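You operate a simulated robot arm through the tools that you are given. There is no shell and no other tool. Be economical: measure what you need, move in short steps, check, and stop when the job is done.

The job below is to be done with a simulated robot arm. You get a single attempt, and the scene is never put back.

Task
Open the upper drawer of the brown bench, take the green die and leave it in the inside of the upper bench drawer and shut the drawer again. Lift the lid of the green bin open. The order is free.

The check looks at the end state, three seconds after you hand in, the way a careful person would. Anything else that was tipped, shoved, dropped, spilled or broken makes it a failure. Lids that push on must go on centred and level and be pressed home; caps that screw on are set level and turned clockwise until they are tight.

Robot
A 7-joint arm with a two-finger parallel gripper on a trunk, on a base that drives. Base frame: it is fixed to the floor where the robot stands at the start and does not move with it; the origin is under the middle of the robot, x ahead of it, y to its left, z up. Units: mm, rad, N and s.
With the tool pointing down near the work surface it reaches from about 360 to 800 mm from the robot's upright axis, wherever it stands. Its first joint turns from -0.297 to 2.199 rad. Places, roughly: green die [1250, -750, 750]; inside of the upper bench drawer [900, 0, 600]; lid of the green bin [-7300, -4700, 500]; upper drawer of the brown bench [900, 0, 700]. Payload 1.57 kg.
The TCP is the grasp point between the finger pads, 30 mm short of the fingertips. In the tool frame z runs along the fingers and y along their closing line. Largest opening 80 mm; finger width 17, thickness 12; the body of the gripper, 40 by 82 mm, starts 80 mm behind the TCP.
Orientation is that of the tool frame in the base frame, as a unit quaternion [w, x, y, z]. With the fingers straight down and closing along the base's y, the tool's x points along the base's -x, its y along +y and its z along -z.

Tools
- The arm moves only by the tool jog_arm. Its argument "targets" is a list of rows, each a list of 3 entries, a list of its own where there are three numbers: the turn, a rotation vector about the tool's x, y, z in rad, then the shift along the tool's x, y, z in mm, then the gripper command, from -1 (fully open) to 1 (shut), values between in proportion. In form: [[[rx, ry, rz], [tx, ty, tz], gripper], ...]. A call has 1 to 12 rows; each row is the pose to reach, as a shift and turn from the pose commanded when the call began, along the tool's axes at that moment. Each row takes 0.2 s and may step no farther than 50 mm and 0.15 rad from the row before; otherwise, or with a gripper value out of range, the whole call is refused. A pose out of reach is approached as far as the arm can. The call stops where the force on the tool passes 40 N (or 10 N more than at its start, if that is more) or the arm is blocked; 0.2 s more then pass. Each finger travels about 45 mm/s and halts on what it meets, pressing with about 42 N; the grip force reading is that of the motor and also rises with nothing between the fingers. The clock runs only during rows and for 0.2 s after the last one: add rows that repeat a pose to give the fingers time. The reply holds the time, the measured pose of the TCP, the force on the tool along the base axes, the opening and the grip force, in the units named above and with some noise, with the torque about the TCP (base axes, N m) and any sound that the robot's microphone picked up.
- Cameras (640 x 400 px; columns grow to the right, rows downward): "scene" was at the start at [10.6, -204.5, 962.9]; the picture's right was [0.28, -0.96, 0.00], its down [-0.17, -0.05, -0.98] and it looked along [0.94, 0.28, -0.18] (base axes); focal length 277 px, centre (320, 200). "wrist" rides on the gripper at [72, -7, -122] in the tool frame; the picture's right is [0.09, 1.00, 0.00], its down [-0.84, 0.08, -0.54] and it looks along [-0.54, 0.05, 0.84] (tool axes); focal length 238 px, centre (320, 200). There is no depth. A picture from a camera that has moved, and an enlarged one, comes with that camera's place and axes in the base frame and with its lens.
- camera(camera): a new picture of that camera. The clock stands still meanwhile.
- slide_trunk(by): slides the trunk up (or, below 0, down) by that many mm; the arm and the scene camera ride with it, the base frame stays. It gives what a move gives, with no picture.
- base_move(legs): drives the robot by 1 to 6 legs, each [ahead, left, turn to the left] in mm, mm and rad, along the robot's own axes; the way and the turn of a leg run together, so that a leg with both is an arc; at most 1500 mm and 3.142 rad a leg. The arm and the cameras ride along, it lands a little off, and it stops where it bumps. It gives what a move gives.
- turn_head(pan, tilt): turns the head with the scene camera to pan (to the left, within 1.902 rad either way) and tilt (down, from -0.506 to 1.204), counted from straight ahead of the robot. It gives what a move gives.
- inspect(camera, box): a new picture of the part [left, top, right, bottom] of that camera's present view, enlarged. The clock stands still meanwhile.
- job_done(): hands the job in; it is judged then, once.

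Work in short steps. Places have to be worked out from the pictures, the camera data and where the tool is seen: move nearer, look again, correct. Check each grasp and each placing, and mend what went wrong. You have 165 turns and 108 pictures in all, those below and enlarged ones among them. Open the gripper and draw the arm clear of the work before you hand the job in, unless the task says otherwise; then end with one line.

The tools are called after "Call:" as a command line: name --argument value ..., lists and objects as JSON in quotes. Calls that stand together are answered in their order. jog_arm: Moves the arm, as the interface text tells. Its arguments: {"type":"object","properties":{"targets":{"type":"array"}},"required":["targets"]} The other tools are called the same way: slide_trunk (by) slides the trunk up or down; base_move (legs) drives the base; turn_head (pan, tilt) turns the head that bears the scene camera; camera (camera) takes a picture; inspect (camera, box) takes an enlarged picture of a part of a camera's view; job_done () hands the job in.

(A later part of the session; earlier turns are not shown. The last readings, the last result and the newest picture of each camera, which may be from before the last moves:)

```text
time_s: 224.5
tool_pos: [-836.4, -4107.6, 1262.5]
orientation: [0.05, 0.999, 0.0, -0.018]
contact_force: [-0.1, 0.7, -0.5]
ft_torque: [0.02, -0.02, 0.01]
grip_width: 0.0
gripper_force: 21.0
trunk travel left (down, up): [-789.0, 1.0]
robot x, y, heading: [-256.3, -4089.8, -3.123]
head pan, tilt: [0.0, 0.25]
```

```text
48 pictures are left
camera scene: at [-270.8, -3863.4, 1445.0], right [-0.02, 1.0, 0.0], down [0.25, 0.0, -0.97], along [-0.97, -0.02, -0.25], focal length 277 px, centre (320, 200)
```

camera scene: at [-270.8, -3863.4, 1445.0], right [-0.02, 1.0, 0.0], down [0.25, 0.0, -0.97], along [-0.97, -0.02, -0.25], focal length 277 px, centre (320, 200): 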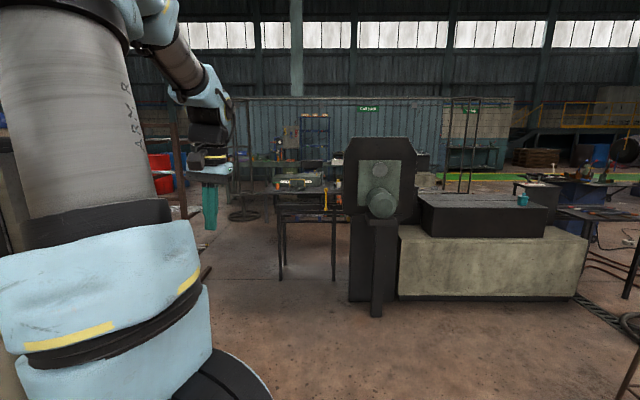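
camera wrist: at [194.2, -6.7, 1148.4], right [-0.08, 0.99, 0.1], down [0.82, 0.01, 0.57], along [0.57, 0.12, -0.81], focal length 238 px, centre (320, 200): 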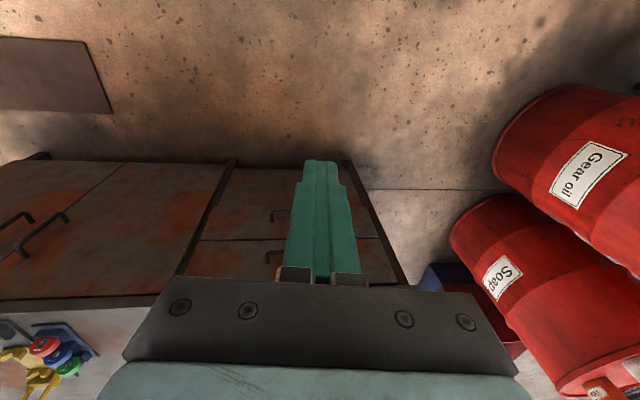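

Zoom toward the expected bin direction.

Call:
inspect --camera "scene" --box '[210, 100, 370, 200]'

Call:
turn_head --pan 0.9 --tilt 0.3

Call:
camera --camera "scene"

```text
4.00 times, centred on (290, 150) of scene
camera zoom: at [-270.8, -3863.4, 1445.0], right [-0.02, 1.0, 0.0], down [0.25, 0.0, -0.97], along [-0.97, -0.02, -0.25], focal length 1108 px, centre (440, 400)
```

zoom: 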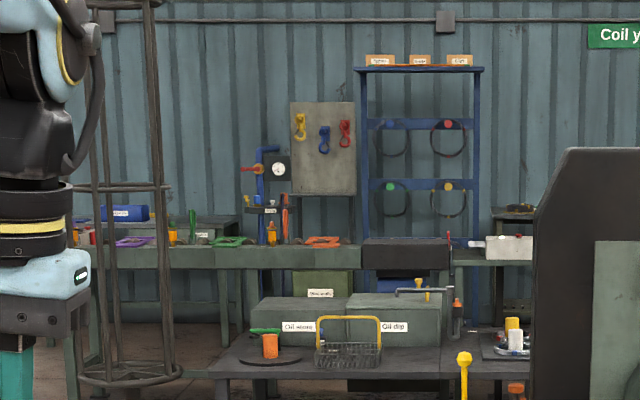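

```text
time_s: 225.7
tool_pos: [-835.0, -4108.7, 1262.5]
orientation: [0.05, 0.999, 0.0, -0.019]
contact_force: [0.5, 0.6, -0.4]
ft_torque: [-0.04, 0.02, 0.03]
grip_width: 0.0
gripper_force: 21.4
trunk travel left (down, up): [-789.0, 1.0]
robot x, y, heading: [-254.0, -4090.2, -3.124]
head pan, tilt: [0.901, 0.3]
```

```text
46 pictures are left
camera scene: at [-234.1, -3935.9, 1440.2], right [-0.79, 0.61, 0.0], down [0.18, 0.23, -0.96], along [-0.58, -0.76, -0.3], focal length 277 px, centre (320, 200)
```

scene: 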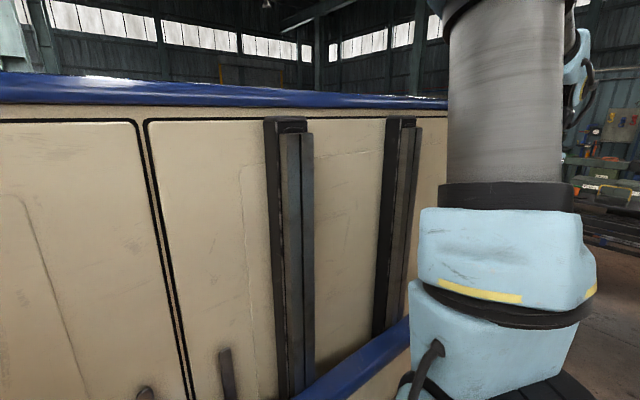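

The green bin (with white label) shows near (−7300,−4770), past a table. I move south-west for a better view.

Call:
base_move --legs '[[0, 720, -0.015], [1400, 0, 0]]'

Call:
turn_head --pan -0.2 --tilt 0.3

Call:
camera --camera "scene"

```text
time_s: 236.2
tool_pos: [-2223.2, -4836.4, 1262.7]
orientation: [0.051, 0.998, -0.011, -0.019]
contact_force: [-0.1, 0.3, -0.1]
ft_torque: [-0.02, 0.05, -0.01]
grip_width: 0.0
gripper_force: 21.7
trunk travel left (down, up): [-789.0, 1.0]
robot x, y, heading: [-1640.5, -4828.9, 3.139]
head pan, tilt: [0.901, 0.3]
```

```text
time_s: 237.6
tool_pos: [-2220.6, -4835.7, 1261.8]
orientation: [0.05, 0.999, -0.011, -0.019]
contact_force: [-0.3, -0.3, -0.6]
ft_torque: [0.0, 0.03, 0.02]
grip_width: 0.0
gripper_force: 20.8
trunk travel left (down, up): [-789.0, 1.0]
robot x, y, heading: [-1640.6, -4834.5, 3.137]
head pan, tilt: [-0.201, 0.3]
```

```text
45 pictures are left
camera scene: at [-1650.2, -4585.1, 1440.2], right [0.2, 0.98, 0.0], down [0.29, -0.06, -0.96], along [-0.94, 0.19, -0.3], focal length 277 px, centre (320, 200)
```

scene: 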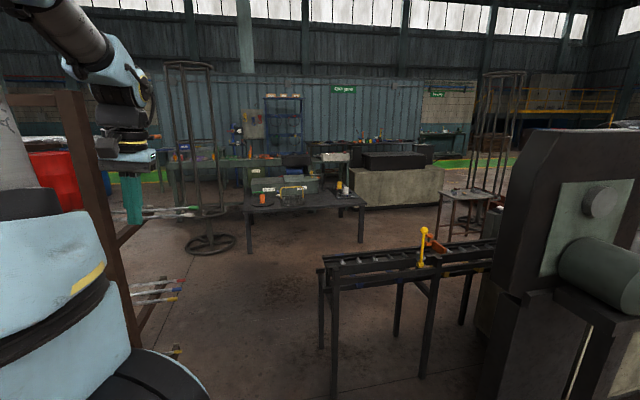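

There's a passage between the conveyor table (edge y≈−4290) and a rack with protruding rods on the left (tips near y≈−5000). I close in a bit and measure again.

Call:
base_move --legs '[[350, -170, 0.004]]'

Call:
turn_head --pan 0.35 --tilt 0.55

Call:
camera --camera "scene"

Call:
camera --camera "wrist"

```text
time_s: 240.0
tool_pos: [-2573.2, -4671.0, 1261.7]
orientation: [0.051, 0.999, -0.008, -0.019]
contact_force: [0.2, -0.4, -0.4]
ft_torque: [0.0, -0.02, -0.01]
grip_width: 0.0
gripper_force: 21.5
trunk travel left (down, up): [-789.0, 1.0]
robot x, y, heading: [-1992.3, -4660.5, -3.135]
head pan, tilt: [-0.201, 0.3]
```

```text
time_s: 241.0
tool_pos: [-2573.5, -4670.3, 1263.0]
orientation: [0.049, 0.999, -0.007, -0.018]
contact_force: [-0.2, -0.7, 0.2]
ft_torque: [-0.04, 0.01, 0.0]
grip_width: 0.0
gripper_force: 21.8
trunk travel left (down, up): [-789.0, 1.0]
robot x, y, heading: [-1989.0, -4661.3, -3.136]
head pan, tilt: [0.351, 0.55]
```

```text
44 pictures are left
camera scene: at [-1995.2, -4464.2, 1417.3], right [-0.35, 0.94, 0.0], down [0.49, 0.18, -0.85], along [-0.8, -0.3, -0.52], focal length 277 px, centre (320, 200)
```

scene: 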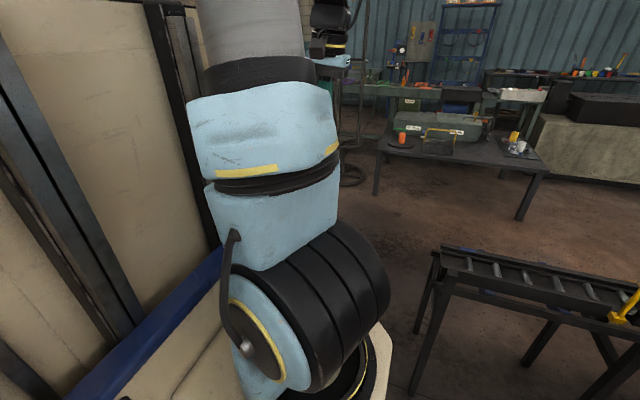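

```text
43 pictures are left
camera wrist: at [-2495.5, -4652.0, 1380.1], right [0.08, -0.99, 0.1], down [-0.82, -0.01, 0.58], along [-0.57, -0.13, -0.81], focal length 238 px, centre (320, 200)
```

wrist: 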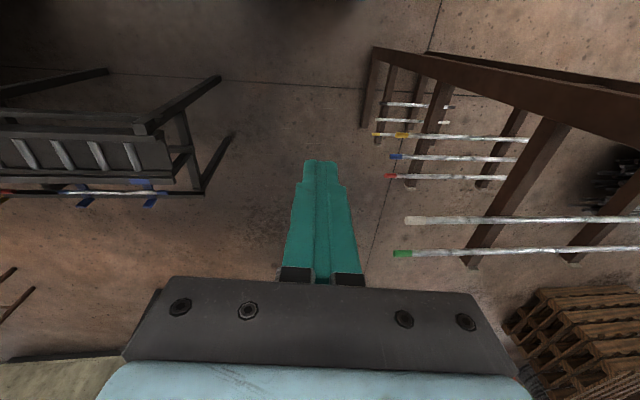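

The overhead view shows the top rod tips at about y≈−4886 (z≈1030) and the table's edge at y≈−4310: too narrow for the robot with its tall cabinet on the rods' side. Reversed (heading 0, driving backwards), the cabinet half is on the table's side and the low platform passes under the rods. I back off east and turn round.

Call:
base_move --legs '[[-600, 0, 0], [0, 0, 3.13]]'

Call:
turn_head --pan -1.9 --tilt 0.7

Call:
camera --camera "scene"

```text
time_s: 251.9
tool_pos: [-809.3, -4616.9, 1262.1]
orientation: [0.016, -0.023, 0.998, 0.051]
contact_force: [-0.6, 0.4, 0.7]
ft_torque: [0.03, -0.01, 0.01]
grip_width: 0.0
gripper_force: 21.7
trunk travel left (down, up): [-789.0, 1.0]
robot x, y, heading: [-1391.4, -4661.9, 0.068]
head pan, tilt: [0.351, 0.55]
```

```text
time_s: 254.0
tool_pos: [-810.5, -4616.3, 1261.9]
orientation: [0.017, -0.023, 0.998, 0.05]
contact_force: [-0.3, -0.3, -0.1]
ft_torque: [0.0, 0.01, 0.0]
grip_width: 0.0
gripper_force: 21.5
trunk travel left (down, up): [-789.0, 1.0]
robot x, y, heading: [-1388.5, -4659.6, 0.069]
head pan, tilt: [-1.901, 0.7]
```

```text
42 pictures are left
camera scene: at [-1475.1, -4976.9, 1404.1], right [-0.97, 0.26, 0.0], down [0.17, 0.62, -0.77], along [-0.2, -0.74, -0.64], focal length 277 px, centre (320, 200)
```

scene: 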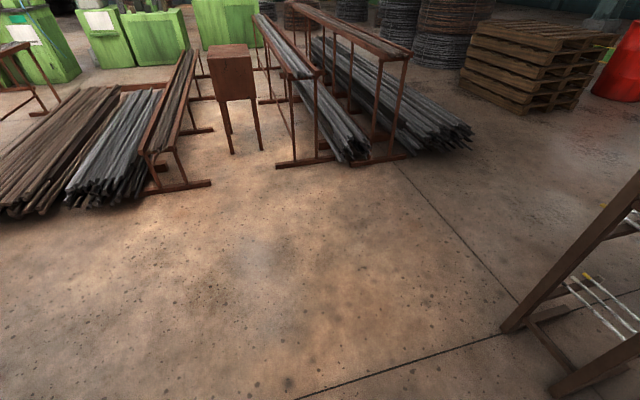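

The area south of the rack is wide open (rack ends at y≈−5360). I turn back to face west, go to y≈−6150, drive west and look.

Call:
base_move --legs '[[0, 0, 3.07], [0, 1480, 0], [1400, 0, 0]]'

Call:
turn_head --pan -0.15 --tilt 0.3

Call:
camera --camera "scene"

```text
time_s: 275.0
tool_pos: [-3317.4, -6184.2, 1262.8]
orientation: [0.051, 0.999, 0.003, -0.018]
contact_force: [0.9, 0.3, 1.2]
ft_torque: [0.03, 0.0, 0.03]
grip_width: 0.0
gripper_force: 21.0
trunk travel left (down, up): [-789.0, 1.0]
robot x, y, heading: [-2738.7, -6165.6, -3.117]
head pan, tilt: [-1.901, 0.7]
```

```text
time_s: 276.8
tool_pos: [-3317.1, -6183.9, 1263.0]
orientation: [0.051, 0.999, 0.004, -0.019]
contact_force: [-0.8, 0.0, 0.2]
ft_torque: [-0.01, -0.01, 0.03]
grip_width: 0.0
gripper_force: 21.6
trunk travel left (down, up): [-789.0, 1.0]
robot x, y, heading: [-2739.3, -6163.3, -3.108]
head pan, tilt: [-0.15, 0.3]
```

```text
41 pictures are left
camera scene: at [-2753.6, -5919.8, 1440.2], right [0.12, 0.99, 0.0], down [0.29, -0.04, -0.96], along [-0.95, 0.12, -0.3], focal length 277 px, centre (320, 200)
```

scene: 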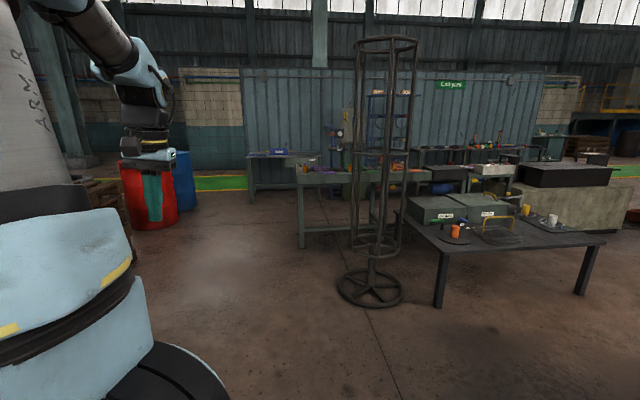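

Zoom in to find the bin from here.

Call:
inspect --camera "scene" --box '[240, 130, 480, 280]'

```text
2.67 times, centred on (360, 205) of scene
camera zoom: at [-2753.6, -5919.8, 1440.2], right [0.12, 0.99, 0.0], down [0.29, -0.04, -0.96], along [-0.95, 0.12, -0.3], focal length 739 px, centre (213, 187)
```

zoom: 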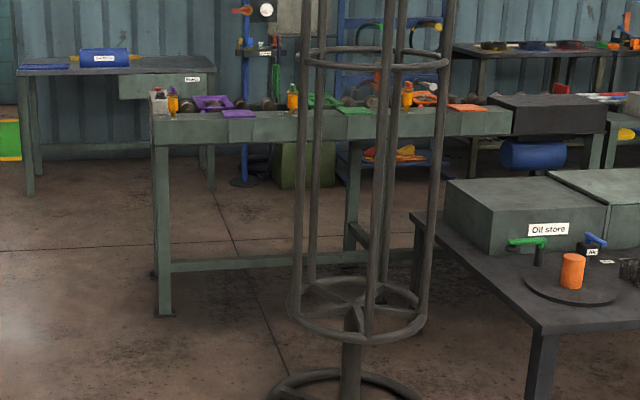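

The bin stands on the floor near (−7250,−4750), behind a green workbench (x −5560…−6200, y −5790…−4640). I'll go west at y≈−6300 and then strafe north through the aisle.

Call:
base_move --legs '[[1300, 50, 0], [1300, 0, -0.02], [1200, 0, 0]]'

Call:
turn_head --pan -0.8 --tilt 0.45

Call:
camera --camera "scene"

```text
time_s: 295.5
tool_pos: [-7182.7, -6144.9, 1262.6]
orientation: [0.05, 0.998, -0.031, -0.02]
contact_force: [1.2, 0.0, -0.1]
ft_torque: [0.01, -0.02, -0.01]
grip_width: 0.0
gripper_force: 21.1
trunk travel left (down, up): [-789.0, 1.0]
robot x, y, heading: [-6597.8, -6165.5, 3.101]
head pan, tilt: [-0.15, 0.3]
```

```text
time_s: 296.5
tool_pos: [-7184.3, -6145.0, 1262.4]
orientation: [0.051, 0.998, -0.032, -0.02]
contact_force: [0.3, -0.5, 0.3]
ft_torque: [0.01, 0.01, 0.0]
grip_width: 0.1
gripper_force: 21.3
trunk travel left (down, up): [-789.0, 1.0]
robot x, y, heading: [-6600.5, -6165.8, 3.1]
head pan, tilt: [-0.799, 0.45]
```

```text
39 pictures are left
camera scene: at [-6571.8, -5870.7, 1426.3], right [0.74, 0.67, 0.0], down [0.29, -0.32, -0.9], along [-0.6, 0.67, -0.44], focal length 277 px, centre (320, 200)
```

scene: 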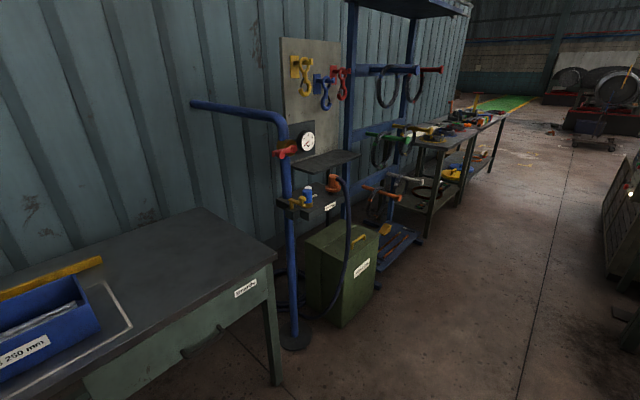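

The green bin with a yellow lid handle is in view. Zoom.

Call:
inspect --camera "scene" --box '[260, 130, 440, 340]'

```text
1.90 times, centred on (350, 235) of scene
camera zoom: at [-6571.8, -5870.7, 1426.3], right [0.74, 0.67, 0.0], down [0.29, -0.32, -0.9], along [-0.6, 0.67, -0.44], focal length 528 px, centre (263, 133)
```

zoom: 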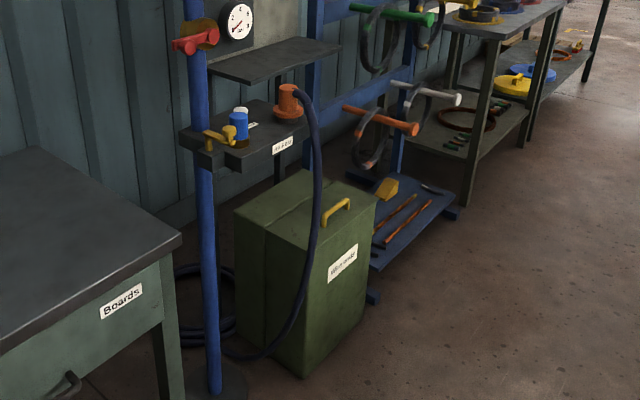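

Bin: front face x≈−7250, y −4915…−4571, lid top z≈518, yellow handle ≈(−7285,−4742, z≈545) parallel to y. I strafe north to stand in front of it.

Call:
base_move --legs '[[30, 0, 0.04], [0, -700, 0]]'

Call:
base_move --legs '[[0, -700, 0]]'

Call:
camera --camera "wrist"

```text
time_s: 300.8
tool_pos: [-7211.7, -5467.2, 1263.3]
orientation: [0.05, 0.998, -0.012, -0.019]
contact_force: [0.5, -0.6, 0.7]
ft_torque: [0.01, 0.01, -0.01]
grip_width: 0.0
gripper_force: 21.2
trunk travel left (down, up): [-789.0, 1.0]
robot x, y, heading: [-6628.2, -5464.5, 3.141]
head pan, tilt: [-0.799, 0.45]
```

```text
time_s: 304.6
tool_pos: [-7212.5, -4772.0, 1262.6]
orientation: [0.05, 0.999, -0.007, -0.019]
contact_force: [0.1, 0.0, 0.1]
ft_torque: [-0.03, -0.01, -0.02]
grip_width: 0.0
gripper_force: 21.2
trunk travel left (down, up): [-789.0, 1.0]
robot x, y, heading: [-6630.4, -4758.5, -3.135]
head pan, tilt: [-0.799, 0.45]
```

```text
37 pictures are left
camera wrist: at [-7135.3, -4753.2, 1380.0], right [0.08, -0.99, 0.1], down [-0.82, -0.01, 0.58], along [-0.57, -0.13, -0.81], focal length 238 px, centre (320, 200)
```

wrist: 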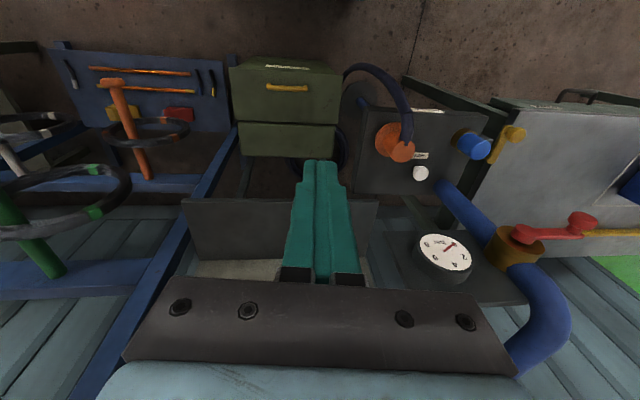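

Clear overhead view: handle at (−7284,−4743), ~127 mm long along y; lid seam at x≈−7404. I level the tool and yaw it −π/2 so the fingers close across the handle, opening the gripper.

Call:
jog_arm --targets '[[[0.05, 0.02, 0], [0, 0, 0], 0], [[0.1, 0.039, 0], [0, 0, 0], -1], [[0.1, 0.039, 0], [0, 0, 0], -1]]'

Call:
jog_arm --targets '[[[0, 0, -0.15], [0, 0, 0], -1], [[0, 0, -0.3], [0, 0, 0], -1], [[0, 0, -0.45], [0, 0, 0], -1], [[0, 0, -0.6], [0, 0, 0], -1], [[0, 0, -0.75], [0, 0, 0], -1], [[0, 0, -0.9], [0, 0, 0], -1], [[0, 0, -1.05], [0, 0, 0], -1], [[0, 0, -1.2], [0, 0, 0], -1], [[0, 0, -1.35], [0, 0, 0], -1], [[0, 0, -1.5], [0, 0, 0], -1], [[0, 0, -1.57], [0, 0, 0], -1]]'

Call:
camera --camera "wrist"

```text
time_s: 305.4
tool_pos: [-7212.0, -4771.6, 1262.5]
orientation: [-0.001, 1.0, -0.007, 0.001]
contact_force: [0.5, 0.4, -0.5]
ft_torque: [-0.02, -0.01, 0.01]
grip_width: 65.9
gripper_force: 0.0
trunk travel left (down, up): [-789.0, 1.0]
robot x, y, heading: [-6629.8, -4767.4, -3.138]
head pan, tilt: [-0.799, 0.45]
```

```text
time_s: 307.8
tool_pos: [-7213.1, -4772.4, 1262.9]
orientation: [0.001, 0.711, 0.703, 0.0]
contact_force: [-0.2, -0.4, 0.0]
ft_torque: [0.01, -0.02, -0.01]
grip_width: 80.1
gripper_force: 0.1
trunk travel left (down, up): [-789.0, 1.0]
robot x, y, heading: [-6629.3, -4761.0, -3.138]
head pan, tilt: [-0.799, 0.45]
```

```text
36 pictures are left
camera wrist: at [-7217.2, -4698.9, 1383.7], right [1.0, 0.08, 0.0], down [0.07, -0.84, 0.54], along [0.04, -0.54, -0.84], focal length 238 px, centre (320, 200)
```

wrist: 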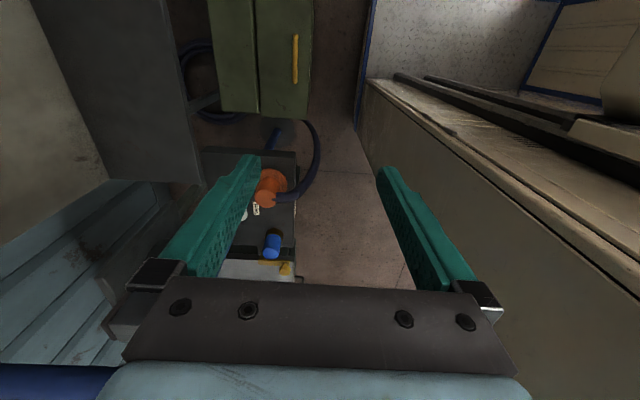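

Yaw reached cleanly. I move over the handle and lower the trunk to above it.

Call:
base_move --legs '[[74, -34, 0]]'

Call:
slide_trunk --by -400

Call:
slide_trunk --by -180

Call:
camera --camera "wrist"

```text
time_s: 308.9
tool_pos: [-7286.0, -4738.7, 1261.6]
orientation: [0.001, 0.713, 0.701, 0.0]
contact_force: [-0.3, 0.2, -0.6]
ft_torque: [0.06, 0.05, -0.04]
grip_width: 80.0
gripper_force: 0.0
trunk travel left (down, up): [-789.0, 1.0]
robot x, y, heading: [-6706.5, -4731.6, -3.136]
head pan, tilt: [-0.799, 0.45]
```

```text
time_s: 312.7
tool_pos: [-7285.2, -4721.1, 875.7]
orientation: [0.017, 0.715, 0.698, -0.028]
contact_force: [-0.1, -0.1, 0.6]
ft_torque: [0.0, -0.04, 0.02]
grip_width: 80.2
gripper_force: 0.0
trunk travel left (down, up): [-389.0, 401.0]
robot x, y, heading: [-6706.9, -4733.0, -3.133]
head pan, tilt: [-0.799, 0.45]
```

```text
time_s: 314.7
tool_pos: [-7284.1, -4724.4, 699.4]
orientation: [0.019, 0.715, 0.699, -0.033]
contact_force: [0.2, 0.6, 0.7]
ft_torque: [-0.03, 0.04, -0.01]
grip_width: 80.3
gripper_force: 0.2
trunk travel left (down, up): [-209.0, 581.0]
robot x, y, heading: [-6702.7, -4729.3, -3.138]
head pan, tilt: [-0.799, 0.45]
```

```text
35 pictures are left
camera wrist: at [-7286.8, -4642.5, 815.5], right [1.0, 0.07, -0.03], down [0.07, -0.8, 0.6], along [0.02, -0.6, -0.8], focal length 238 px, centre (320, 200)
```

wrist: 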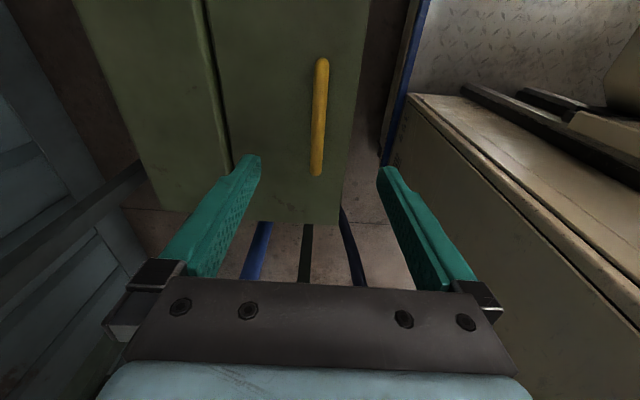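

Handle centre ≈(−7290,−4737). Correct offset and tilt, then lower 100 mm.

Call:
jog_arm --targets '[[[-0.01, 0.04, 0], [-7, -3, 0], -1], [[-0.02, 0.073, 0], [-13, -6, 0], -1], [[-0.02, 0.073, 0], [-13, -6, 0], -1]]'

Call:
slide_trunk --by -110

Call:
camera --camera "wrist"

```text
time_s: 315.5
tool_pos: [-7288.8, -4740.2, 702.5]
orientation: [-0.005, 0.712, 0.702, 0.0]
contact_force: [0.6, 0.8, -0.2]
ft_torque: [0.0, 0.0, -0.01]
grip_width: 79.9
gripper_force: 0.0
trunk travel left (down, up): [-209.0, 581.0]
robot x, y, heading: [-6705.1, -4735.2, -3.138]
head pan, tilt: [-0.799, 0.45]
```

```text
time_s: 316.9
tool_pos: [-7292.9, -4737.1, 590.7]
orientation: [-0.003, 0.716, 0.698, 0.003]
contact_force: [0.4, 0.4, 0.1]
ft_torque: [0.01, 0.02, 0.0]
grip_width: 80.1
gripper_force: 0.0
trunk travel left (down, up): [-99.0, 691.0]
robot x, y, heading: [-6707.5, -4729.8, -3.135]
head pan, tilt: [-0.799, 0.45]
```

```text
34 pictures are left
camera wrist: at [-7296.4, -4665.1, 712.8], right [1.0, 0.07, 0.0], down [0.06, -0.84, 0.53], along [0.03, -0.53, -0.85], focal length 238 px, centre (320, 200)
```

wrist: 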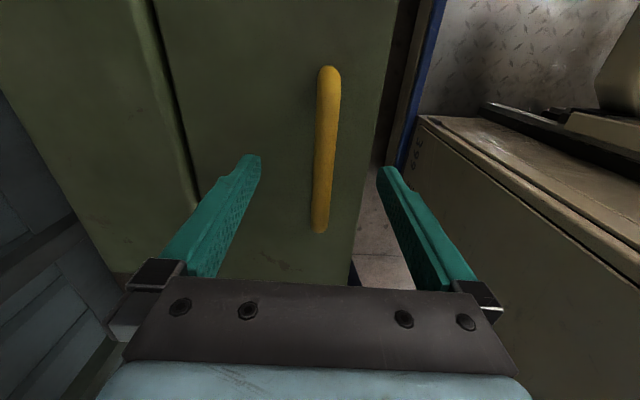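

Handle bar z≈548, well centred. Lower 33 mm and close.

Call:
slide_trunk --by -33

Call:
jog_arm --targets '[[[0, 0, 0], [0, 0, 0], -0.5], [[0, 0, 0], [0, 0, 0], 0], [[0, 0, 0], [0, 0, 0], 0.5], [[0, 0, 0], [0, 0, 0], 1], [[0, 0, 0], [0, 0, 0], 1], [[0, 0, 0], [0, 0, 0], 1], [[0, 0, 0], [0, 0, 0], 1]]'

Call:
camera --camera "wrist"

```text
time_s: 317.7
tool_pos: [-7293.3, -4737.2, 559.2]
orientation: [-0.004, 0.716, 0.698, 0.001]
contact_force: [0.9, 0.6, 0.2]
ft_torque: [0.0, -0.02, -0.01]
grip_width: 79.8
gripper_force: 0.1
trunk travel left (down, up): [-66.0, 724.0]
robot x, y, heading: [-6703.1, -4726.3, -3.136]
head pan, tilt: [-0.799, 0.45]
```

```text
time_s: 319.3
tool_pos: [-7290.4, -4737.6, 558.2]
orientation: [0.001, 0.718, 0.696, 0.002]
contact_force: [14.1, -8.0, 1.6]
ft_torque: [-0.99, -0.22, 0.52]
grip_width: 16.1
gripper_force: 31.7
trunk travel left (down, up): [-66.0, 724.0]
robot x, y, heading: [-6702.9, -4731.6, -3.139]
head pan, tilt: [-0.799, 0.45]
stopped in row 7: the force on the tool passed its limit at 40 N (the readings are from after the stop); the commanded pose is now the measured one
```

```text
33 pictures are left
camera wrist: at [-7294.6, -4664.6, 679.3], right [1.0, 0.06, 0.0], down [0.05, -0.84, 0.54], along [0.04, -0.54, -0.84], focal length 238 px, centre (320, 200)
```

wrist: 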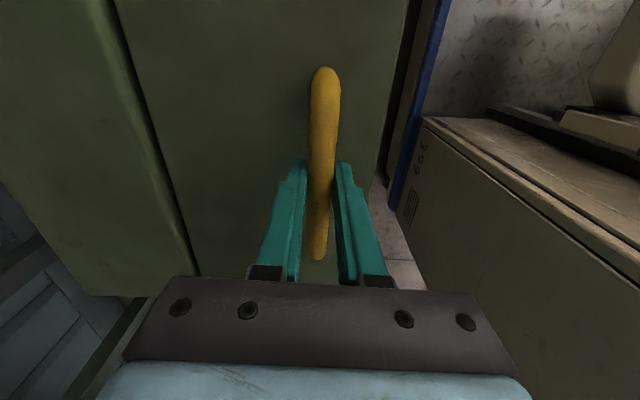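

Gripped. I lift gently: up 24 mm with a slight westward drift.

Call:
jog_arm --targets '[[[0, 0, 0], [0, -1, -6], 1], [[0, 0, 0], [0, -3, -12], 1], [[0, 0, 0], [0, -4, -18], 1], [[0, 0, 0], [0, -6, -24], 1]]'

Call:
camera --camera "wrist"

```text
time_s: 320.3
tool_pos: [-7302.7, -4723.0, 589.0]
orientation: [0.009, 0.724, 0.69, -0.014]
contact_force: [-28.9, -14.4, -19.9]
ft_torque: [-0.29, 0.41, 0.62]
grip_width: 16.8
gripper_force: 32.3
trunk travel left (down, up): [-66.0, 724.0]
robot x, y, heading: [-6703.3, -4728.7, -3.144]
head pan, tilt: [-0.799, 0.45]
```

```text
32 pictures are left
camera wrist: at [-7303.8, -4645.1, 708.9], right [1.0, 0.04, -0.01], down [0.04, -0.82, 0.57], along [0.02, -0.57, -0.82], focal length 238 px, centre (320, 200)
```

wrist: 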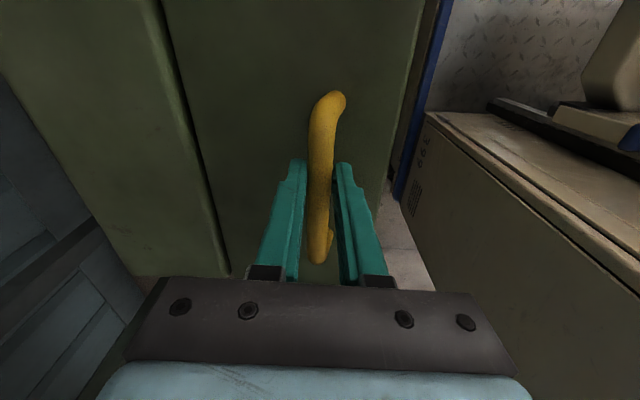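

The lid hinges at about (−7425, z 515), radius ≈142. The arc ends ~770 mm ahead of the robot, beyond arm reach, so I lower the lid again, release, and stand 150 mm closer with the arm retracted.

Call:
jog_arm --targets '[[[0, 0, 0], [0, 3, 8], 1], [[0, 0, 0], [0, 6, 16], 1], [[0, 0, 0], [0, 10, 24], 1], [[0, 0, 0], [0, 12, 29], 1], [[0, 0, 0], [0, 12, 29], 1]]'

Call:
jog_arm --targets '[[[0, 0, 0], [0, 0, 0], 0.3], [[0, 0, 0], [0, 0, 0], -0.3], [[0, 0, 0], [0, 0, 0], -1], [[0, 0, 0], [0, 0, 0], -1], [[0, 0, 0], [0, 0, 0], -1]]'

Call:
slide_trunk --by 90

Call:
camera --camera "wrist"

```text
time_s: 321.5
tool_pos: [-7288.8, -4720.0, 562.8]
orientation: [0.016, 0.726, 0.687, -0.02]
contact_force: [13.5, -11.5, 17.9]
ft_torque: [-0.25, -0.32, 0.55]
grip_width: 16.6
gripper_force: 31.4
trunk travel left (down, up): [-66.0, 724.0]
robot x, y, heading: [-6702.5, -4730.2, -3.135]
head pan, tilt: [-0.799, 0.45]
```

```text
time_s: 322.9
tool_pos: [-7288.5, -4716.7, 568.2]
orientation: [0.016, 0.73, 0.682, -0.025]
contact_force: [0.4, -0.4, -0.5]
ft_torque: [0.06, 0.0, 0.0]
grip_width: 80.1
gripper_force: 0.1
trunk travel left (down, up): [-66.0, 724.0]
robot x, y, heading: [-6706.0, -4727.4, -3.132]
head pan, tilt: [-0.799, 0.45]
stopped in row 5: the arm was blocked; the commanded pose is now the measured one
```

```text
time_s: 324.1
tool_pos: [-7287.8, -4721.7, 661.7]
orientation: [0.014, 0.726, 0.687, -0.026]
contact_force: [0.2, 0.0, -0.3]
ft_torque: [0.03, -0.01, 0.0]
grip_width: 79.9
gripper_force: 0.0
trunk travel left (down, up): [-156.0, 634.0]
robot x, y, heading: [-6702.5, -4734.5, -3.135]
head pan, tilt: [-0.799, 0.45]
```

```text
31 pictures are left
camera wrist: at [-7286.6, -4641.1, 779.6], right [1.0, 0.04, -0.02], down [0.04, -0.81, 0.59], along [0.0, -0.59, -0.81], focal length 238 px, centre (320, 200)
```

wrist: 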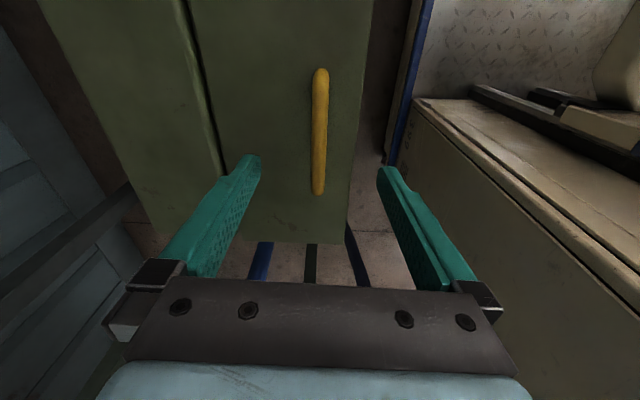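

Lid is closed again. I retract the arm 85 mm (levelling it too) and drive 85 mm forward.

Call:
jog_arm --targets '[[[-0.009, 0.028, -0.028], [0, 28, 0], -1], [[-0.018, 0.056, -0.056], [-8, 57, 0], -1], [[-0.018, 0.056, -0.056], [-15, 85, 0], -1], [[-0.018, 0.056, -0.056], [-15, 85, 0], -1]]'

Call:
base_move --legs '[[85, 0, 0]]'

Call:
camera --camera "wrist"

```text
time_s: 325.1
tool_pos: [-7201.9, -4746.7, 659.1]
orientation: [-0.006, 0.707, 0.708, 0.009]
contact_force: [-0.7, -1.1, -0.4]
ft_torque: [0.0, 0.0, 0.01]
grip_width: 80.0
gripper_force: 0.1
trunk travel left (down, up): [-156.0, 634.0]
robot x, y, heading: [-6703.0, -4728.5, -3.132]
head pan, tilt: [-0.799, 0.45]
```

```text
time_s: 326.2
tool_pos: [-7286.8, -4746.2, 658.9]
orientation: [-0.005, 0.707, 0.707, 0.008]
contact_force: [-0.4, 0.3, -0.4]
ft_torque: [0.0, 0.0, 0.02]
grip_width: 80.0
gripper_force: 0.1
trunk travel left (down, up): [-156.0, 634.0]
robot x, y, heading: [-6786.0, -4724.7, -3.141]
head pan, tilt: [-0.799, 0.45]
```

```text
30 pictures are left
camera wrist: at [-7293.1, -4675.6, 781.8], right [1.0, 0.09, 0.01], down [0.08, -0.85, 0.53], along [0.05, -0.52, -0.85], focal length 238 px, centre (320, 200)
```

wrist: 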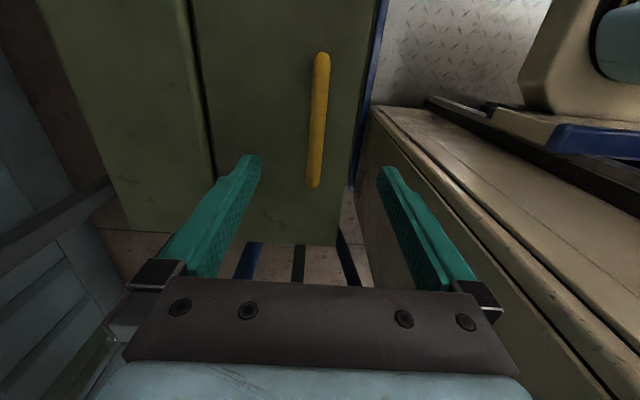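

Handle centre (−7290,−4738). Fine shift, lower 101 mm, and grip.

Call:
jog_arm --targets '[[[0, 0, 0], [6, -3, 0], -1], [[0, 0, 0], [6, -3, 0], -1]]'

Call:
slide_trunk --by -101

Call:
jog_arm --targets '[[[0, 0, 0], [0, 0, 0], -0.5], [[0, 0, 0], [0, 0, 0], 0], [[0, 0, 0], [0, 0, 0], 0.5], [[0, 0, 0], [0, 0, 0], 1], [[0, 0, 0], [0, 0, 0], 1], [[0, 0, 0], [0, 0, 0], 1], [[0, 0, 0], [0, 0, 0], 1]]'

```text
time_s: 326.8
tool_pos: [-7290.8, -4738.9, 659.6]
orientation: [-0.006, 0.707, 0.707, 0.009]
contact_force: [0.0, 0.7, -0.4]
ft_torque: [0.01, -0.02, 0.03]
grip_width: 79.8
gripper_force: 0.1
trunk travel left (down, up): [-156.0, 634.0]
robot x, y, heading: [-6792.2, -4728.1, -3.134]
head pan, tilt: [-0.799, 0.45]
```

```text
time_s: 328.1
tool_pos: [-7290.9, -4739.9, 557.8]
orientation: [-0.005, 0.707, 0.707, 0.008]
contact_force: [0.8, -0.1, 0.5]
ft_torque: [-0.01, 0.02, 0.0]
grip_width: 80.1
gripper_force: 0.0
trunk travel left (down, up): [-55.0, 735.0]
robot x, y, heading: [-6789.0, -4729.0, -3.139]
head pan, tilt: [-0.799, 0.45]
```

```text
time_s: 329.8
tool_pos: [-7290.1, -4739.8, 558.7]
orientation: [-0.005, 0.707, 0.707, 0.008]
contact_force: [-2.7, 0.2, 0.1]
ft_torque: [-0.07, 0.04, 0.19]
grip_width: 15.5
gripper_force: 31.1
trunk travel left (down, up): [-55.0, 735.0]
robot x, y, heading: [-6789.7, -4730.2, -3.135]
head pan, tilt: [-0.799, 0.45]
```

Grip is good. I follow the arc for the first 40°.

Call:
jog_arm --targets '[[[0, 0, 0], [0, -3.5, -11], 1], [[0, 0, 0], [0, -8, -22], 1], [[0, 0, 0], [0, -13, -32], 1], [[0, 0, 0], [0, -19, -42], 1], [[0, 0, 0], [0, -26, -51], 1], [[0, 0, 0], [0, -34, -60], 1], [[0, 0, 0], [0, -42, -68], 1], [[0, 0, 0], [0, -51, -76], 1]]'

Call:
camera --camera "wrist"

```text
time_s: 331.6
tool_pos: [-7342.2, -4742.4, 633.5]
orientation: [-0.004, 0.707, 0.707, 0.009]
contact_force: [-12.6, 5.9, -22.8]
ft_torque: [0.09, 0.2, 0.36]
grip_width: 15.9
gripper_force: 31.5
trunk travel left (down, up): [-55.0, 735.0]
robot x, y, heading: [-6788.8, -4729.2, -3.14]
head pan, tilt: [-0.799, 0.45]
```

```text
29 pictures are left
camera wrist: at [-7347.9, -4670.7, 755.4], right [1.0, 0.09, 0.01], down [0.07, -0.85, 0.53], along [0.05, -0.52, -0.85], focal length 238 px, centre (320, 200)
```

wrist: 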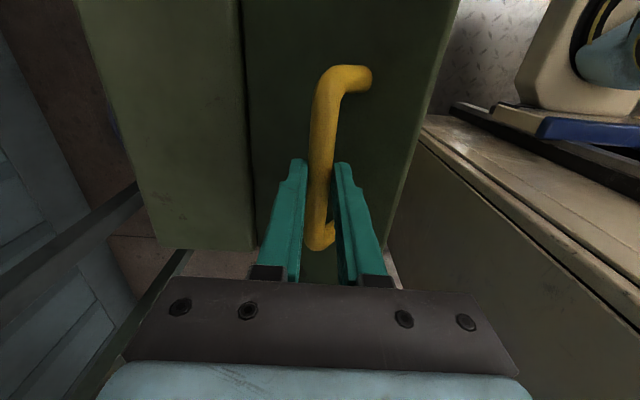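

Good, forces modest. Continue the arc towards 70°.

Call:
jog_arm --targets '[[[0, 0, 0], [0, -6, -3], 1], [[0, 0, 0], [0, -12, -6], 1], [[0, 0, 0], [0, -22, -11], 1], [[0, 0, 0], [0, -33, -15], 1], [[0, 0, 0], [0, -44, -18], 1], [[0, 0, 0], [0, -55, -21], 1], [[0, 0, 0], [0, -66, -22], 1]]'

Call:
camera --camera "wrist"

```text
time_s: 333.1
tool_pos: [-7406.5, -4742.5, 657.0]
orientation: [-0.005, 0.707, 0.707, 0.008]
contact_force: [1.7, 3.8, 3.4]
ft_torque: [-0.36, -0.17, 0.43]
grip_width: 15.7
gripper_force: 31.6
trunk travel left (down, up): [-55.0, 735.0]
robot x, y, heading: [-6789.4, -4730.8, -3.137]
head pan, tilt: [-0.799, 0.45]
```

```text
28 pictures are left
camera wrist: at [-7412.8, -4671.3, 778.9], right [1.0, 0.09, 0.0], down [0.08, -0.85, 0.53], along [0.05, -0.52, -0.85], focal length 238 px, centre (320, 200)
```

wrist: 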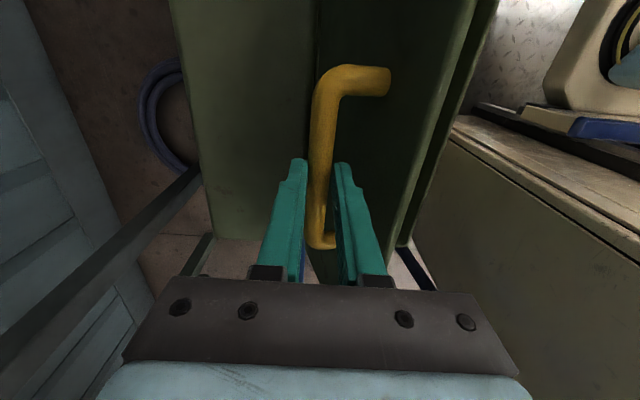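

Lid at ~72°. Before going on I check the clearance between the wrist and the wall shelf with the scene camera.

Call:
turn_head --pan 0.1 --tilt 0.3

Call:
camera --camera "scene"

```text
time_s: 334.4
tool_pos: [-7406.0, -4742.8, 656.4]
orientation: [-0.006, 0.707, 0.707, 0.008]
contact_force: [-1.0, -1.9, 11.0]
ft_torque: [-0.16, 0.07, 0.45]
grip_width: 15.7
gripper_force: 31.7
trunk travel left (down, up): [-55.0, 735.0]
robot x, y, heading: [-6786.0, -4731.2, -3.135]
head pan, tilt: [0.099, 0.3]
```

```text
27 pictures are left
camera scene: at [-6801.0, -4510.1, 706.3], right [-0.1, 0.99, 0.0], down [0.29, 0.03, -0.96], along [-0.95, -0.1, -0.3], focal length 277 px, centre (320, 200)
```

scene: 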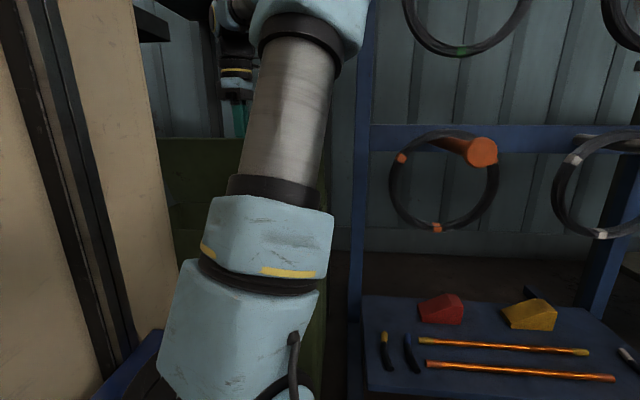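

Call:
turn_head --pan 0.3 --tilt -0.25

Call:
camera --camera "scene"

```text
time_s: 335.3
tool_pos: [-7406.6, -4742.1, 656.6]
orientation: [-0.005, 0.708, 0.707, 0.009]
contact_force: [1.0, -5.1, 14.2]
ft_torque: [-0.13, -0.03, 0.43]
grip_width: 15.8
gripper_force: 31.2
trunk travel left (down, up): [-55.0, 735.0]
robot x, y, heading: [-6791.2, -4729.7, -3.135]
head pan, tilt: [0.3, -0.25]
```

```text
26 pictures are left
camera scene: at [-6785.4, -4524.8, 755.4], right [-0.3, 0.95, 0.0], down [-0.24, -0.07, -0.97], along [-0.92, -0.29, 0.25], focal length 277 px, centre (320, 200)
```

scene: 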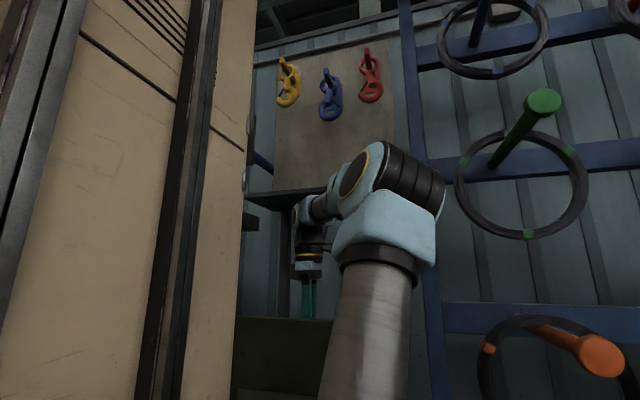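

Call:
inspect --camera "scene" --box '[230, 150, 390, 350]'

```text
2.00 times, centred on (310, 250) of scene
camera zoom: at [-6785.4, -4524.8, 755.4], right [-0.3, 0.95, 0.0], down [-0.24, -0.07, -0.97], along [-0.92, -0.29, 0.25], focal length 554 px, centre (340, 100)
```

zoom: 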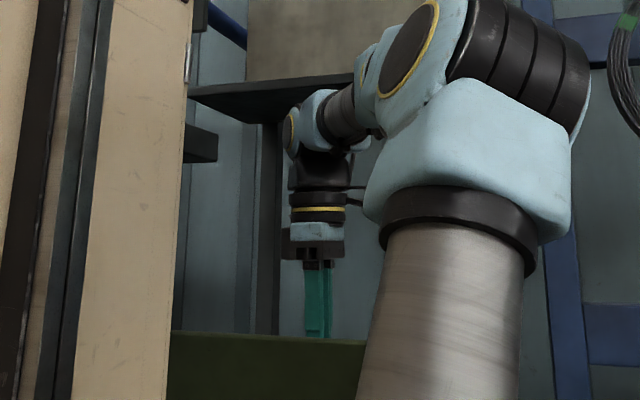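

The wrist top (z≈936) just fits under the shelf (z≈955). I continue in small steps: 25 mm further along the arc.

Call:
jog_arm --targets '[[[0, 0, 0], [0, -8, 0], 1], [[0, 0, 0], [0, -16, 0], 1], [[0, 0, 0], [0, -25, 1], 1], [[0, 0, 0], [0, -34, 3], 1]]'

Call:
camera --camera "wrist"

```text
time_s: 336.3
tool_pos: [-7441.5, -4743.4, 652.4]
orientation: [-0.005, 0.707, 0.707, 0.009]
contact_force: [2.3, -3.4, -2.3]
ft_torque: [-0.53, -0.22, 0.44]
grip_width: 15.7
gripper_force: 31.3
trunk travel left (down, up): [-55.0, 735.0]
robot x, y, heading: [-6790.3, -4729.9, -3.14]
head pan, tilt: [0.3, -0.25]
```

```text
24 pictures are left
camera wrist: at [-7447.6, -4671.6, 775.3], right [1.0, 0.09, 0.01], down [0.08, -0.85, 0.53], along [0.05, -0.52, -0.85], focal length 238 px, centre (320, 200)
```

wrist: 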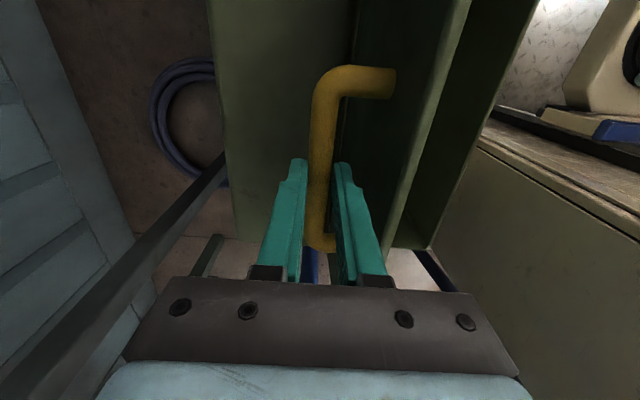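

Lid ~85°, no forces. Another 25 mm to pass vertical.

Call:
jog_arm --targets '[[[0, 0, 0], [0, -8, 2], 1], [[0, 0, 0], [0, -16, 4.5], 1], [[0, 0, 0], [0, -24, 8], 1], [[0, 0, 0], [0, -31, 11], 1]]'

Call:
camera --camera "wrist"

```text
time_s: 337.3
tool_pos: [-7470.0, -4741.5, 642.6]
orientation: [-0.005, 0.707, 0.707, 0.01]
contact_force: [25.5, -5.3, 6.3]
ft_torque: [-0.65, -0.74, 0.32]
grip_width: 15.9
gripper_force: 31.1
trunk travel left (down, up): [-55.0, 735.0]
robot x, y, heading: [-6790.5, -4730.6, -3.14]
head pan, tilt: [0.3, -0.25]
```

```text
23 pictures are left
camera wrist: at [-7476.5, -4671.6, 765.6], right [1.0, 0.09, 0.01], down [0.08, -0.85, 0.53], along [0.06, -0.52, -0.85], focal length 238 px, centre (320, 200)
```

wrist: 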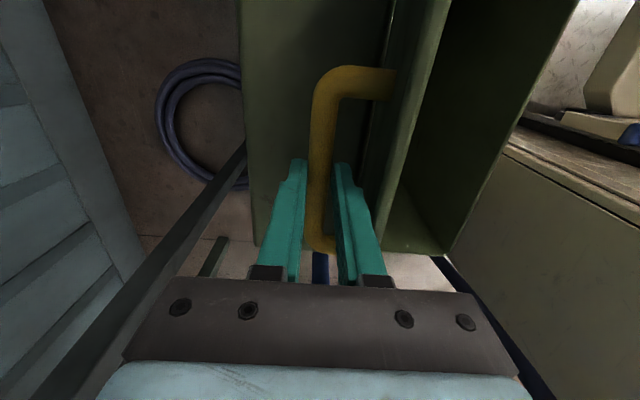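

The lid is past vertical (≈98°) and against its stop. Opening fully would push the plate, so I open only slightly, then tilt the gripper sideways (north) to withdraw under the shelf.

Call:
jog_arm --targets '[[[0, 0, 0], [0, 3, 0], 0.6], [[0, 0, 0], [0, 4, 0], 0.4], [[0, 0, 0], [0, 4, 0], 0.35], [[0, 0, 0], [0, 4, 0], 0.35]]'

Call:
camera --camera "wrist"

```text
time_s: 338.3
tool_pos: [-7468.4, -4740.2, 642.0]
orientation: [-0.006, 0.707, 0.707, 0.008]
contact_force: [-0.3, 1.1, 0.1]
ft_torque: [-0.03, -0.01, -0.01]
grip_width: 25.5
gripper_force: 0.0
trunk travel left (down, up): [-55.0, 735.0]
robot x, y, heading: [-6787.4, -4730.0, -3.136]
head pan, tilt: [0.3, -0.25]
```

```text
22 pictures are left
camera wrist: at [-7474.5, -4670.8, 764.7], right [1.0, 0.09, 0.01], down [0.08, -0.85, 0.53], along [0.05, -0.52, -0.85], focal length 238 px, centre (320, 200)
```

wrist: 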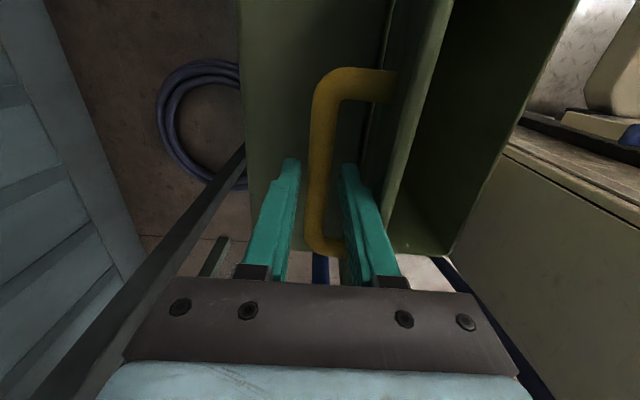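

The bar hangs free between the fingers and the lid stays open. Now the sideways tilt.

Call:
jog_arm --targets '[[[0, -0.1, 0], [0, 0, 0], 0.35], [[0, -0.2, 0], [0, 0, 0], 0.35], [[0, -0.3, 0], [0, 0, 0], 0.35], [[0, -0.4, 0], [0, 0, 0], 0.35], [[0, -0.5, 0], [0, 0, 0], 0.35]]'

Call:
camera --camera "wrist"

Call:
camera --camera "scene"

```text
time_s: 339.5
tool_pos: [-7469.2, -4740.8, 639.9]
orientation: [0.17, 0.686, 0.687, -0.166]
contact_force: [-1.3, 0.3, 0.2]
ft_torque: [0.03, -0.02, -0.02]
grip_width: 26.0
gripper_force: 0.1
trunk travel left (down, up): [-55.0, 735.0]
robot x, y, heading: [-6790.1, -4731.3, -3.145]
head pan, tilt: [0.3, -0.25]
```

```text
21 pictures are left
camera wrist: at [-7474.4, -4620.7, 715.4], right [1.0, 0.08, -0.04], down [0.07, -0.49, 0.87], along [0.05, -0.87, -0.49], focal length 238 px, centre (320, 200)
```

wrist: 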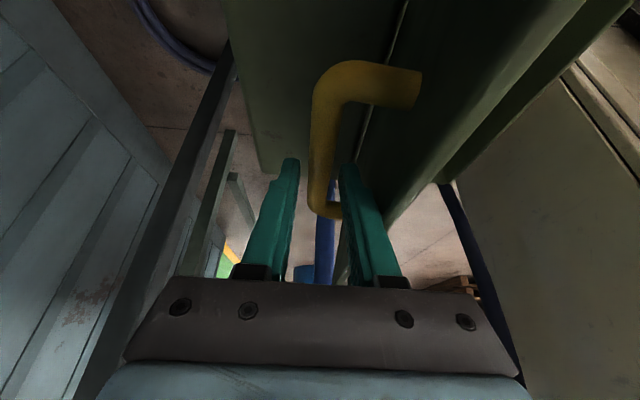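

```text
20 pictures are left
camera scene: at [-6785.6, -4524.8, 755.4], right [-0.3, 0.95, 0.0], down [-0.24, -0.07, -0.97], along [-0.92, -0.29, 0.25], focal length 277 px, centre (320, 200)
```

scene: 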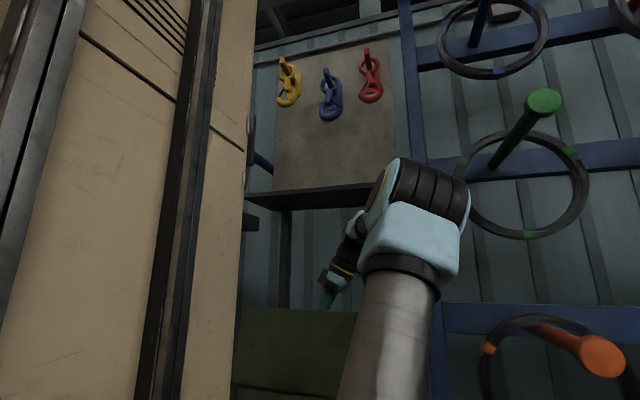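

The wrist is now lower. I withdraw 60 mm along the tool axis, so the fingertips leave the handle loop.

Call:
jog_arm --targets '[[[0, 0, 0], [0, 0, -15], 0.35], [[0, 0, 0], [0, 0, -30], 0.35], [[0, 0, 0], [0, 0, -45], 0.35], [[0, 0, 0], [0, -4, -60], 0.35]]'

Call:
camera --camera "wrist"

```text
time_s: 340.5
tool_pos: [-7472.9, -4713.9, 693.8]
orientation: [0.169, 0.687, 0.686, -0.167]
contact_force: [0.6, -0.1, 0.5]
ft_torque: [0.01, 0.02, 0.02]
grip_width: 25.9
gripper_force: 0.0
trunk travel left (down, up): [-55.0, 735.0]
robot x, y, heading: [-6791.1, -4727.8, -3.136]
head pan, tilt: [0.3, -0.25]
```

```text
19 pictures are left
camera wrist: at [-7479.1, -4592.2, 769.2], right [1.0, 0.08, -0.04], down [0.07, -0.49, 0.87], along [0.05, -0.87, -0.5], focal length 238 px, centre (320, 200)
```

wrist: 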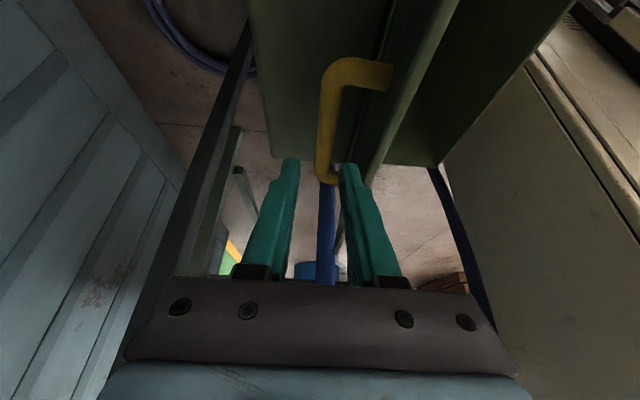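

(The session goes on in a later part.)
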